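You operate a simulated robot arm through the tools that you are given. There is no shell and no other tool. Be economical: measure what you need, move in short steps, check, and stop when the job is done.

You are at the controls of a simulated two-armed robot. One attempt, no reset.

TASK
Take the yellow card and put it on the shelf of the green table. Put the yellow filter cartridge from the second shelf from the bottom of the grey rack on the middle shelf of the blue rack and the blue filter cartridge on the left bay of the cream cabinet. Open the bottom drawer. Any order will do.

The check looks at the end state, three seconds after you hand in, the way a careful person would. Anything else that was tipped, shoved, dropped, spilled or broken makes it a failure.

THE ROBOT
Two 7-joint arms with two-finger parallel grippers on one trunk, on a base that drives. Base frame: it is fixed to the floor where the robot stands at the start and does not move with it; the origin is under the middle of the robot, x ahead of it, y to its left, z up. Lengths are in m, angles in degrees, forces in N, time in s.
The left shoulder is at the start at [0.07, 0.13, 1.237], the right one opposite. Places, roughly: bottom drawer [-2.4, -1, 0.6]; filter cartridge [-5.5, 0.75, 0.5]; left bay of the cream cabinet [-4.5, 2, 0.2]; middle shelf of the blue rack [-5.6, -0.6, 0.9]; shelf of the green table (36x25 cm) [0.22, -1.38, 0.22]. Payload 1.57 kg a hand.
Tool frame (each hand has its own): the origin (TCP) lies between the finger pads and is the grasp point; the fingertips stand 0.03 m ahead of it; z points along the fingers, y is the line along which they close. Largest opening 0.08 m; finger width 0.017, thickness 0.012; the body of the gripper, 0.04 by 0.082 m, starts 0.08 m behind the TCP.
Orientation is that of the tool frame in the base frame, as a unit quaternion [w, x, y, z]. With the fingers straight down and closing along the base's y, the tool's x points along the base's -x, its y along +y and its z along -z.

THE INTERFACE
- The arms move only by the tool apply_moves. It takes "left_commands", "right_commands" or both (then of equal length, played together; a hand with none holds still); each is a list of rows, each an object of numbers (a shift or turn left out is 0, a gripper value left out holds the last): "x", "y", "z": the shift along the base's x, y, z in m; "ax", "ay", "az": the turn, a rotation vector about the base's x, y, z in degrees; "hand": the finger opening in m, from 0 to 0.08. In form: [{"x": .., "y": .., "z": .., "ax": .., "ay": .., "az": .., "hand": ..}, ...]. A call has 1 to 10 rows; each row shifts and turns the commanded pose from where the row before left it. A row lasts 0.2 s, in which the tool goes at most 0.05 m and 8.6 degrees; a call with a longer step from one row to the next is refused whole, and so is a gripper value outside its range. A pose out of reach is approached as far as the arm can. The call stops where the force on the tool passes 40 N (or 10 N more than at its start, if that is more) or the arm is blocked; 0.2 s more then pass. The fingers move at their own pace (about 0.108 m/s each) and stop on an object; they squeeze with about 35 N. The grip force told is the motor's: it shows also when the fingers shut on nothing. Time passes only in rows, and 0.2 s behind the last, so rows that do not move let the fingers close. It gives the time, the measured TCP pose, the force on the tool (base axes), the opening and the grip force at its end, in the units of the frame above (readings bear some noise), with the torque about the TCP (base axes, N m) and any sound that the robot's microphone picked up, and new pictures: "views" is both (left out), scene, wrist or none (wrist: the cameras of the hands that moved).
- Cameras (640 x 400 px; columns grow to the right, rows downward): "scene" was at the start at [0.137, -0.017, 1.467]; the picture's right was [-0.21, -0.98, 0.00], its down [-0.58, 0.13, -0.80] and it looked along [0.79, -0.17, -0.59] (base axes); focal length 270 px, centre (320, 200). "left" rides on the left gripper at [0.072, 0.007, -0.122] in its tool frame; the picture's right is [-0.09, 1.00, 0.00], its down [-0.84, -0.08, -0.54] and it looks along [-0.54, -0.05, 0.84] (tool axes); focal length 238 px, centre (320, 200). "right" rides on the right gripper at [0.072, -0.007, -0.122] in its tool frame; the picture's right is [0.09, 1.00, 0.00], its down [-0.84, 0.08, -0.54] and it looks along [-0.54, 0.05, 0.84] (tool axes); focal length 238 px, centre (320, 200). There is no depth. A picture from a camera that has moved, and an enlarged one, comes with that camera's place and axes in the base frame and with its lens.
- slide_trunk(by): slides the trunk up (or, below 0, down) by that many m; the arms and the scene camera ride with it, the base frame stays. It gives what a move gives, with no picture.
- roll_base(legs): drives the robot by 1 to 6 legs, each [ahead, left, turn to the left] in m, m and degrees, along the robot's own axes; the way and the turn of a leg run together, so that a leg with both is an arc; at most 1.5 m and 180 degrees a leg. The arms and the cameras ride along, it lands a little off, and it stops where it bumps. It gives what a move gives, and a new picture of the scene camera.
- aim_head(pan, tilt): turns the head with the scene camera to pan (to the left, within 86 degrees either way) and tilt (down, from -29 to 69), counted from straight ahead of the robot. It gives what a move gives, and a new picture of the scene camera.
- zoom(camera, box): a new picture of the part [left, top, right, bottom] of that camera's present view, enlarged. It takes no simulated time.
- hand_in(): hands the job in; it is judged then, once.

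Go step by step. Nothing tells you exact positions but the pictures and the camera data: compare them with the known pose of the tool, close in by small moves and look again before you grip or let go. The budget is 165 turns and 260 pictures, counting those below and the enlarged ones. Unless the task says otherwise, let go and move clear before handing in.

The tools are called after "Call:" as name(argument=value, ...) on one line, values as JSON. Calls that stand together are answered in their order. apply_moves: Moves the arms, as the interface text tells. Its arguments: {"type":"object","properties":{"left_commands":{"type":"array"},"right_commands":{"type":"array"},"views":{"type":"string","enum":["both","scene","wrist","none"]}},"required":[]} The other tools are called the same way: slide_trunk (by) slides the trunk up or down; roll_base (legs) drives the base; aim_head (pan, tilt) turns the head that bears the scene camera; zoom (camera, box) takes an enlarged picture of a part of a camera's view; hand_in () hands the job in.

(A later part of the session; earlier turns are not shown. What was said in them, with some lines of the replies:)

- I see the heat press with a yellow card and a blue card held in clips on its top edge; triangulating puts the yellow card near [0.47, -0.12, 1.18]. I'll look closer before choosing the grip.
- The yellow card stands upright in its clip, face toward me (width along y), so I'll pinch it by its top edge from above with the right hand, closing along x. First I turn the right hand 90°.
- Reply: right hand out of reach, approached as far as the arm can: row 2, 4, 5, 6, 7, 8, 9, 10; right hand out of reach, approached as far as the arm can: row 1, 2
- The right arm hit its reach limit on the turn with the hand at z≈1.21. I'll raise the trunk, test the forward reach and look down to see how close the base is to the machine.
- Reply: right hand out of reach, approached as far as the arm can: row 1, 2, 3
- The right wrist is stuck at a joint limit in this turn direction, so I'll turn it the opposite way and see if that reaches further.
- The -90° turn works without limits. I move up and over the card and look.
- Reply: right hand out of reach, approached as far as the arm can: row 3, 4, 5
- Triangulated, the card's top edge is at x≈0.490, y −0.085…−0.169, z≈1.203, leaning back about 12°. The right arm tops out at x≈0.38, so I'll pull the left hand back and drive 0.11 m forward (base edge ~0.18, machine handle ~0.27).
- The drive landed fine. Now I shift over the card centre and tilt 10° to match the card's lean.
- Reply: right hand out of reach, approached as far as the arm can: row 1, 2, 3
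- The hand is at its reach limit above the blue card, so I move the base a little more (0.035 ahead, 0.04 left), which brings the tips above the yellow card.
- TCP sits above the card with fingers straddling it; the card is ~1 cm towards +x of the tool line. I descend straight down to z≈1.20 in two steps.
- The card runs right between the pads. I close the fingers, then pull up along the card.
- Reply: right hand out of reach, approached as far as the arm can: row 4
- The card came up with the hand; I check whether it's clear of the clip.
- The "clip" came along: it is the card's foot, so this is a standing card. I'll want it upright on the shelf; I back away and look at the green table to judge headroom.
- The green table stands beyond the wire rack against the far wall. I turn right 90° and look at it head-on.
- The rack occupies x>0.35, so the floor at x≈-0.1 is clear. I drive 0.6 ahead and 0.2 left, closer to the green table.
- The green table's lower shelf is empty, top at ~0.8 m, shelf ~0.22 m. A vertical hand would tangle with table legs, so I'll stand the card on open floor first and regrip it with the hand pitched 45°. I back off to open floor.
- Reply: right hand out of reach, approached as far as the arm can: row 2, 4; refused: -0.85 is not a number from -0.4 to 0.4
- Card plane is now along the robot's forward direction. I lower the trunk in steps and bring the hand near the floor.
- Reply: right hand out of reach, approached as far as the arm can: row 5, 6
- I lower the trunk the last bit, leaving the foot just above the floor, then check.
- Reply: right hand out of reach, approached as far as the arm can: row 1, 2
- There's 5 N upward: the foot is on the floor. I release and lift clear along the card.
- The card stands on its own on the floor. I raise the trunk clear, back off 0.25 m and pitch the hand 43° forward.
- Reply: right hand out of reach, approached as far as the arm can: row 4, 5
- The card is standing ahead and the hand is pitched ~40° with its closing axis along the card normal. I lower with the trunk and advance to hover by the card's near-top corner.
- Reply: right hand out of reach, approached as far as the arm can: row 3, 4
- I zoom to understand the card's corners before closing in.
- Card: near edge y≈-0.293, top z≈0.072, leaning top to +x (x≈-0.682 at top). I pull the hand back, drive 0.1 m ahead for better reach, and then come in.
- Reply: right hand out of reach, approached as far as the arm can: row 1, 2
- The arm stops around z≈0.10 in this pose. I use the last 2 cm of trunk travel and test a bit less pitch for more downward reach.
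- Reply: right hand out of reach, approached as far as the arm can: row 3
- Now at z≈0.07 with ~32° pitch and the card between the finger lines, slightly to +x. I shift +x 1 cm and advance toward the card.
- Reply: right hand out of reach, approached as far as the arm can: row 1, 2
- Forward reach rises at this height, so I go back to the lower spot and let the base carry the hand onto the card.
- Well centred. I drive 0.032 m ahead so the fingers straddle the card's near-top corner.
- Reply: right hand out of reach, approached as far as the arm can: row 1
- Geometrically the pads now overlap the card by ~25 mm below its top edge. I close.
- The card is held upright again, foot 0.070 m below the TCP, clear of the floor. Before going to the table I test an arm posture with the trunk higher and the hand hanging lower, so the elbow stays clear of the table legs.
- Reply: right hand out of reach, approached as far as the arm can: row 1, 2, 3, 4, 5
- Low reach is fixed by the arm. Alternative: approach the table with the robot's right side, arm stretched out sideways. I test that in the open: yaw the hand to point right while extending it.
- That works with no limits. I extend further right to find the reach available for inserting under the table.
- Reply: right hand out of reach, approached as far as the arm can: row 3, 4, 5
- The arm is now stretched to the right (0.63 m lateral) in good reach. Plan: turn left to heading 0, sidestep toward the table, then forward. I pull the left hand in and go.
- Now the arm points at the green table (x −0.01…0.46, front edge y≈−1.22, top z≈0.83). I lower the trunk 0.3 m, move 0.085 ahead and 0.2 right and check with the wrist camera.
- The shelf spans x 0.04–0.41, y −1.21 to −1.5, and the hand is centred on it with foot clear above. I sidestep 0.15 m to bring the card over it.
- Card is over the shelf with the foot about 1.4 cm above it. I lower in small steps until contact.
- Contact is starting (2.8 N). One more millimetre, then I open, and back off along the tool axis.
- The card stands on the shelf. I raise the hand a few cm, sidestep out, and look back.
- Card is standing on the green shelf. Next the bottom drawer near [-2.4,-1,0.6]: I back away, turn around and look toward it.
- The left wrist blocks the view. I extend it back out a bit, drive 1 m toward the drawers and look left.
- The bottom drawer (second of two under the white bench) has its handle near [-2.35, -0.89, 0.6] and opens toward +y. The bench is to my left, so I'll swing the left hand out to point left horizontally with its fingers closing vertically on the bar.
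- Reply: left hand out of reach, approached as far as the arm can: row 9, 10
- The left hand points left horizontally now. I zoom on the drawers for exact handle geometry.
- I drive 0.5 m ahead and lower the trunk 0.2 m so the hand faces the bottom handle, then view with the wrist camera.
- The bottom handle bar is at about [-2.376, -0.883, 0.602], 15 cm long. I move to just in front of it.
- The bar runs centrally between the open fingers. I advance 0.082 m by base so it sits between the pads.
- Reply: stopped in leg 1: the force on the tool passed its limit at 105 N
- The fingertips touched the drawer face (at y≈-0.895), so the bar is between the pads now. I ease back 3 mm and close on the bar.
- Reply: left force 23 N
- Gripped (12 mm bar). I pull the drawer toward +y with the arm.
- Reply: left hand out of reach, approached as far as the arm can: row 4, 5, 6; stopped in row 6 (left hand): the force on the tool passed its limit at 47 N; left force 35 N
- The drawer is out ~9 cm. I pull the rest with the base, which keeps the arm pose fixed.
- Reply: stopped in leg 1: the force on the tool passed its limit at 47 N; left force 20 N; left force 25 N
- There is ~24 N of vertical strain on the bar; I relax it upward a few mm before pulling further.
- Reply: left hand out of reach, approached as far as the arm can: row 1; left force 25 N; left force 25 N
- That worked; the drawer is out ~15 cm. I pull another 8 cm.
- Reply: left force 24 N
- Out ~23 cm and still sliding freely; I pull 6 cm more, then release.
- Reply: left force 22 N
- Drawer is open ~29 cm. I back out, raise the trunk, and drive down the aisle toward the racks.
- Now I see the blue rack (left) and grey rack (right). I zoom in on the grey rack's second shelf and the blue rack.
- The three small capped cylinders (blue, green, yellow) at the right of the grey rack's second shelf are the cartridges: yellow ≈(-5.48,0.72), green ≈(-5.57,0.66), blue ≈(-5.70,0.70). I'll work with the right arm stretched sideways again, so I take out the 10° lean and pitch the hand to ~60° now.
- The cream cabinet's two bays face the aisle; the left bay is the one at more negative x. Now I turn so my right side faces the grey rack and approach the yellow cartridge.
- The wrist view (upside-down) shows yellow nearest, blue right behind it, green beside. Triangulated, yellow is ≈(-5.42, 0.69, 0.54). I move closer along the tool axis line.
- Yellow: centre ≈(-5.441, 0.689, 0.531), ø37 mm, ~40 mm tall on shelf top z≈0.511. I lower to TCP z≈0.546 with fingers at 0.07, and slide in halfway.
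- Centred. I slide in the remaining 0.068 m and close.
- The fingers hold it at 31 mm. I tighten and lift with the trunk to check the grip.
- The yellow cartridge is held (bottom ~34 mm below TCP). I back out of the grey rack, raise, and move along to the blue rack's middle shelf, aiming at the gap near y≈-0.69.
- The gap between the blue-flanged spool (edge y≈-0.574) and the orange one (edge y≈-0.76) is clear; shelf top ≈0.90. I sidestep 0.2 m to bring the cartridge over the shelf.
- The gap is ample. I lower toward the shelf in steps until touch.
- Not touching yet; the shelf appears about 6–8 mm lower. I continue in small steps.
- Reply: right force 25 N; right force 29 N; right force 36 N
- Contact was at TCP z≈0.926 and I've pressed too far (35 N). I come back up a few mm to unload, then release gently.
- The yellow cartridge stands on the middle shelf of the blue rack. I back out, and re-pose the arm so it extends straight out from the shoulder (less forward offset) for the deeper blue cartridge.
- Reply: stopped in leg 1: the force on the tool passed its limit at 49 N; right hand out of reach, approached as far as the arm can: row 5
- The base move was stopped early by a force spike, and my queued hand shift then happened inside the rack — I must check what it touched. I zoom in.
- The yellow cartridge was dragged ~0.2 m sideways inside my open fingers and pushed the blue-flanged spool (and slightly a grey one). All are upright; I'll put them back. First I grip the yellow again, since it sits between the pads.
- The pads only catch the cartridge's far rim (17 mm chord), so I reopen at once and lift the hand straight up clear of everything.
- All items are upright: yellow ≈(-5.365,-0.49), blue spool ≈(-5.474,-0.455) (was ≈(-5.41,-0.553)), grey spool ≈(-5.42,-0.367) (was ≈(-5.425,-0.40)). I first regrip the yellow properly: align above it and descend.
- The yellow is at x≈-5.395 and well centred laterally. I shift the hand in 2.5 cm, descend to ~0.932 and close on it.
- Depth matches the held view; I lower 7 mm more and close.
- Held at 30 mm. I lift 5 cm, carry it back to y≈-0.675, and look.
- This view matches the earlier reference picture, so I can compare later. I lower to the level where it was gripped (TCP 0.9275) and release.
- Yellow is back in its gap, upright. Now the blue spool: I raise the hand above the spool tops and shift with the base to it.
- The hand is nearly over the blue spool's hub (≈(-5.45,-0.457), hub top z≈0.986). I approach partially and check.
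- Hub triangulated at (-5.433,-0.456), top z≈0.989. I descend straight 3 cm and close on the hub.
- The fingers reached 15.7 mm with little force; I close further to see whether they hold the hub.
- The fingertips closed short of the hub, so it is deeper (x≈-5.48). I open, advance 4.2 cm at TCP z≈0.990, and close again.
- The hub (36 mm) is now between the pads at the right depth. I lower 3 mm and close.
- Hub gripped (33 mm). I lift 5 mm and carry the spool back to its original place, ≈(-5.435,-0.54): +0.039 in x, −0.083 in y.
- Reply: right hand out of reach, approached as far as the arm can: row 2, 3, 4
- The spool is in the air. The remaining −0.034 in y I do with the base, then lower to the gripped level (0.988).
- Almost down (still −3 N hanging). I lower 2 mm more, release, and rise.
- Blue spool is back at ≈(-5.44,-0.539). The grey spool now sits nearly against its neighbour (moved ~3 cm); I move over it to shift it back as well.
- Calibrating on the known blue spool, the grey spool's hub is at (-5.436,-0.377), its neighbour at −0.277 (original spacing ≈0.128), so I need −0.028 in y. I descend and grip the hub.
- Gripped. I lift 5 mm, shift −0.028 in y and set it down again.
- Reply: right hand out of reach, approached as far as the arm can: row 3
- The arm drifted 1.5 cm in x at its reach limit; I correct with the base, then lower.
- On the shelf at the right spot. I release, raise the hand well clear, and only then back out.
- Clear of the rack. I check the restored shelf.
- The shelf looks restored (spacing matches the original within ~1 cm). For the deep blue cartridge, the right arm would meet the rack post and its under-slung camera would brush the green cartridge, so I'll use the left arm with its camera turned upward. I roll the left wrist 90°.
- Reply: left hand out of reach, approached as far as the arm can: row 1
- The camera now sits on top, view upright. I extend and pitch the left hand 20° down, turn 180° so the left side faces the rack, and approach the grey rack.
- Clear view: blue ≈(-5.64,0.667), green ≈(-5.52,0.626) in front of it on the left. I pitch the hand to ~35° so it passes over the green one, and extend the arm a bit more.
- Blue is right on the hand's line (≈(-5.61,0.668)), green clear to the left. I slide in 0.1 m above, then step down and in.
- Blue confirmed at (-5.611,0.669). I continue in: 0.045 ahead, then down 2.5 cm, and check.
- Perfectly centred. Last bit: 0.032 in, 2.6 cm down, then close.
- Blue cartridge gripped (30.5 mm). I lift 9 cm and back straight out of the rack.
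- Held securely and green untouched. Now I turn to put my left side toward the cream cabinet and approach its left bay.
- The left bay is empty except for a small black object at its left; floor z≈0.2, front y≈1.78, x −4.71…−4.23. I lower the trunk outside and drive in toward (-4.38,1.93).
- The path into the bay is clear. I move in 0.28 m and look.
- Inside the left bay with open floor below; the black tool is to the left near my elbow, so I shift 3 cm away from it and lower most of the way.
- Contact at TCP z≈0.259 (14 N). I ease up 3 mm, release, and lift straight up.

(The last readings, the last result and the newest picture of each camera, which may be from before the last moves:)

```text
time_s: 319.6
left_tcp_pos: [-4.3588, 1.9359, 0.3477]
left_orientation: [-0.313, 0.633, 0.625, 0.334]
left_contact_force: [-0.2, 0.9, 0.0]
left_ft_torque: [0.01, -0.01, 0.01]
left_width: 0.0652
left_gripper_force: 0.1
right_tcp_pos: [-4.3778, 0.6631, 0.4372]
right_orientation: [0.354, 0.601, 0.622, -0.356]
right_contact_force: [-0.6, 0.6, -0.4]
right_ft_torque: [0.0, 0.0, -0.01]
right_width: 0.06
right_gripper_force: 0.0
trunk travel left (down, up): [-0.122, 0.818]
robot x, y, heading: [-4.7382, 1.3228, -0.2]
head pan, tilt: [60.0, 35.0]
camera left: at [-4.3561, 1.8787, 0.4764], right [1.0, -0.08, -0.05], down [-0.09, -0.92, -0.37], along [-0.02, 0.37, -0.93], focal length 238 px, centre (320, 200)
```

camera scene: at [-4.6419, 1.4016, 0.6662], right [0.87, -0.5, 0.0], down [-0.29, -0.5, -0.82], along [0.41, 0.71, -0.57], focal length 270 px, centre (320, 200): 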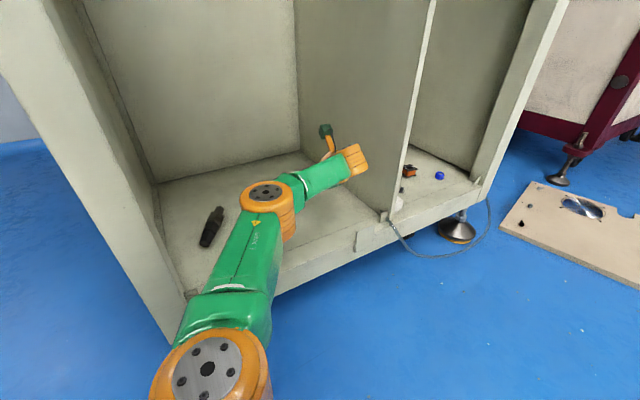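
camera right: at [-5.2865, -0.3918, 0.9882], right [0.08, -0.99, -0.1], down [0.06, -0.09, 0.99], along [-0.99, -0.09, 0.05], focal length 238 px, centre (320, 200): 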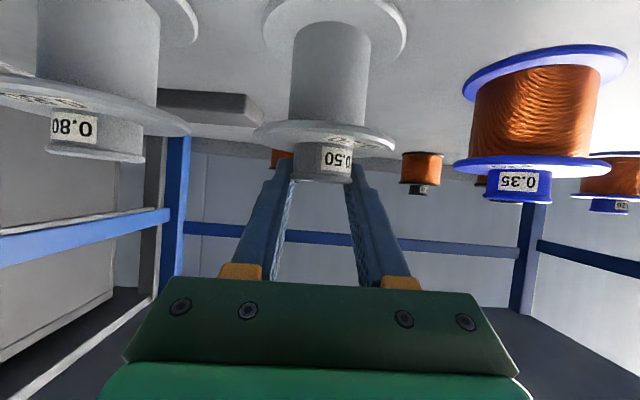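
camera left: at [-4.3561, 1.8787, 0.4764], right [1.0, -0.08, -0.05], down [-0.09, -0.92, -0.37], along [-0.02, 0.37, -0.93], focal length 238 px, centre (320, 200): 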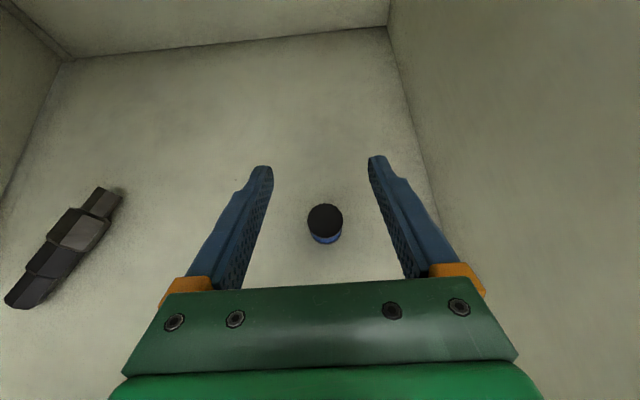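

The blue cartridge stands in the left bay. I back out, then take a final look at the blue rack shelf.

Call:
roll_base(legs=[[0, -0.6, 0], [0.5, -0.3, 0], [0, 0, -90]])

Call:
slide_trunk(by=0.4)

Call:
slide_trunk(by=0.25)

Call:
aim_head(pan=-50, tilt=20)

```text
time_s: 329.8
left_tcp_pos: [-3.6305, 0.0372, 0.3486]
left_orientation: [0.018, 0.888, -0.013, 0.458]
left_contact_force: [-0.7, 0.3, 0.1]
left_ft_torque: [0.02, 0.02, -0.05]
left_width: 0.0649
left_gripper_force: 0.1
right_tcp_pos: [-4.9041, 0.0765, 0.436]
right_orientation: [-0.005, 0.865, 0.008, -0.502]
right_contact_force: [-0.5, 0.1, 0.3]
right_ft_torque: [0.02, 0.0, -0.01]
right_width: 0.0599
right_gripper_force: 0.0
trunk travel left (down, up): [-0.122, 0.818]
robot x, y, heading: [-4.2414, 0.423, -91.0]
head pan, tilt: [60.0, 35.0]
camera scene: at [-4.1617, 0.3321, 0.7162], right [-0.51, -0.86, 0.0], down [-0.49, 0.29, -0.82], along [0.7, -0.42, -0.57], focal length 270 px, centre (320, 200)
```

scene: 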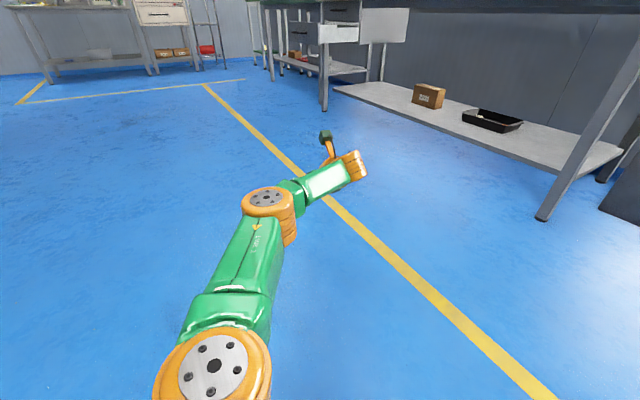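

```text
time_s: 333.6
left_tcp_pos: [-3.6319, 0.036, 0.7481]
left_orientation: [0.019, 0.889, -0.013, 0.457]
left_contact_force: [-0.7, 0.2, 0.1]
left_ft_torque: [0.01, 0.0, -0.02]
left_width: 0.0647
left_gripper_force: 0.1
right_tcp_pos: [-4.9037, 0.0759, 0.8353]
right_orientation: [-0.005, 0.864, 0.008, -0.503]
right_contact_force: [0.1, -0.2, -0.4]
right_ft_torque: [0.0, 0.0, 0.0]
right_width: 0.06
right_gripper_force: 0.0
trunk travel left (down, up): [-0.522, 0.418]
robot x, y, heading: [-4.2352, 0.4255, -90.8]
head pan, tilt: [60.0, 35.0]
```

```text
time_s: 336.2
left_tcp_pos: [-3.6316, 0.0367, 0.9975]
left_orientation: [0.019, 0.889, -0.014, 0.457]
left_contact_force: [-0.3, -0.1, 0.8]
left_ft_torque: [0.0, -0.01, -0.02]
left_width: 0.0648
left_gripper_force: 0.0
right_tcp_pos: [-4.904, 0.0768, 1.0861]
right_orientation: [-0.005, 0.865, 0.008, -0.502]
right_contact_force: [0.7, 0.1, 0.6]
right_ft_torque: [0.02, -0.01, -0.01]
right_width: 0.06
right_gripper_force: 0.1
trunk travel left (down, up): [-0.772, 0.168]
robot x, y, heading: [-4.2402, 0.4273, -90.8]
head pan, tilt: [60.0, 35.0]
```

```text
time_s: 338.0
left_tcp_pos: [-3.6323, 0.0361, 0.9984]
left_orientation: [0.019, 0.889, -0.013, 0.458]
left_contact_force: [-0.6, 0.3, 0.2]
left_ft_torque: [0.03, 0.0, 0.03]
left_width: 0.0651
left_gripper_force: 0.0
right_tcp_pos: [-4.9043, 0.0767, 1.0867]
right_orientation: [-0.005, 0.864, 0.008, -0.503]
right_contact_force: [-0.9, -0.3, -0.2]
right_ft_torque: [0.04, 0.01, 0.0]
right_width: 0.0599
right_gripper_force: 0.0
trunk travel left (down, up): [-0.772, 0.168]
robot x, y, heading: [-4.2356, 0.4267, -90.8]
head pan, tilt: [-50.0, 20.0]
camera scene: at [-4.3095, 0.3184, 1.3901], right [-0.63, 0.78, 0.0], down [0.27, 0.22, -0.94], along [-0.73, -0.59, -0.34], focal length 270 px, centre (320, 200)
```

scene: 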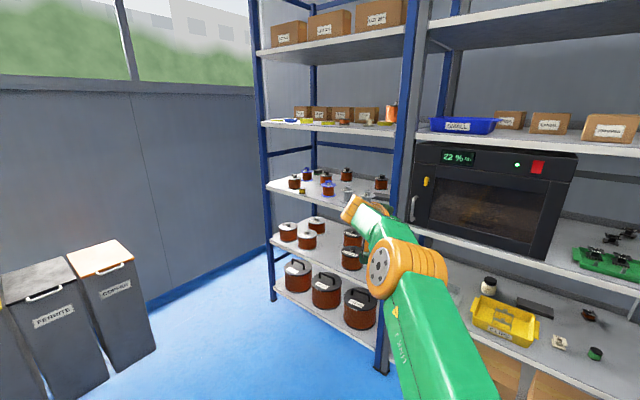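

Call:
zoom(camera="scene", box=[260, 150, 410, 240])

```text
4.27 times, centred on (335, 195) of scene
camera zoom: at [-4.3095, 0.3184, 1.3901], right [-0.63, 0.78, 0.0], down [0.27, 0.22, -0.94], along [-0.73, -0.59, -0.34], focal length 1152 px, centre (256, 221)
```

zoom: 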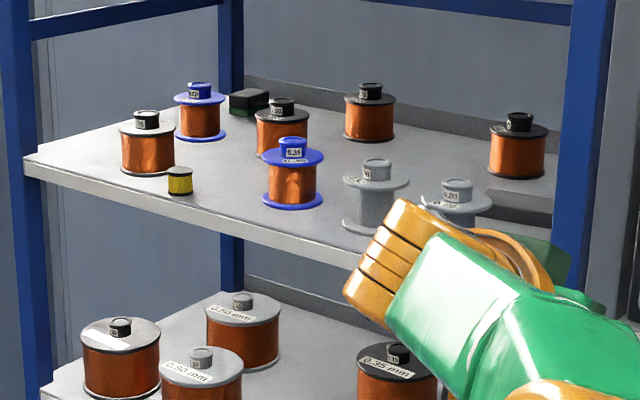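

Everything is in place: the card stands on the green table's shelf, the bottom drawer is open, the yellow cartridge is upright on the blue rack's middle shelf (spools back in place), and the blue one is in the cream cabinet's left bay. Both hands are empty and clear, so I hand in.

Call:
hand_in()

```text
The job is handed in.
```

I handed in the job with all four items done, but I knocked two spools on the blue rack along the way and had to put them back.

- **Yellow card:** it stands upright on the shelf of the green table.
- **Bottom drawer:** it is open about 29 cm.
- **Yellow filter cartridge:** it stands upright on the middle shelf of the blue rack.
- **Blue filter cartridge:** it stands upright in the left bay of the cream cabinet.

**What went wrong:** after I first set the yellow cartridge down, my hand dragged it about 20 cm sideways. That pushed the blue-flanged spool about 12 cm and one grey spool about 3 cm. I lifted each of them back. In the last picture all three stand upright. The blue-flanged spool matches its original position as closely as I could measure, and the grey one is about 1 cm off.

My fingertips also hit the face of the bottom drawer before I opened it, with a peak force of 105 N. I saw no damage or movement from that.
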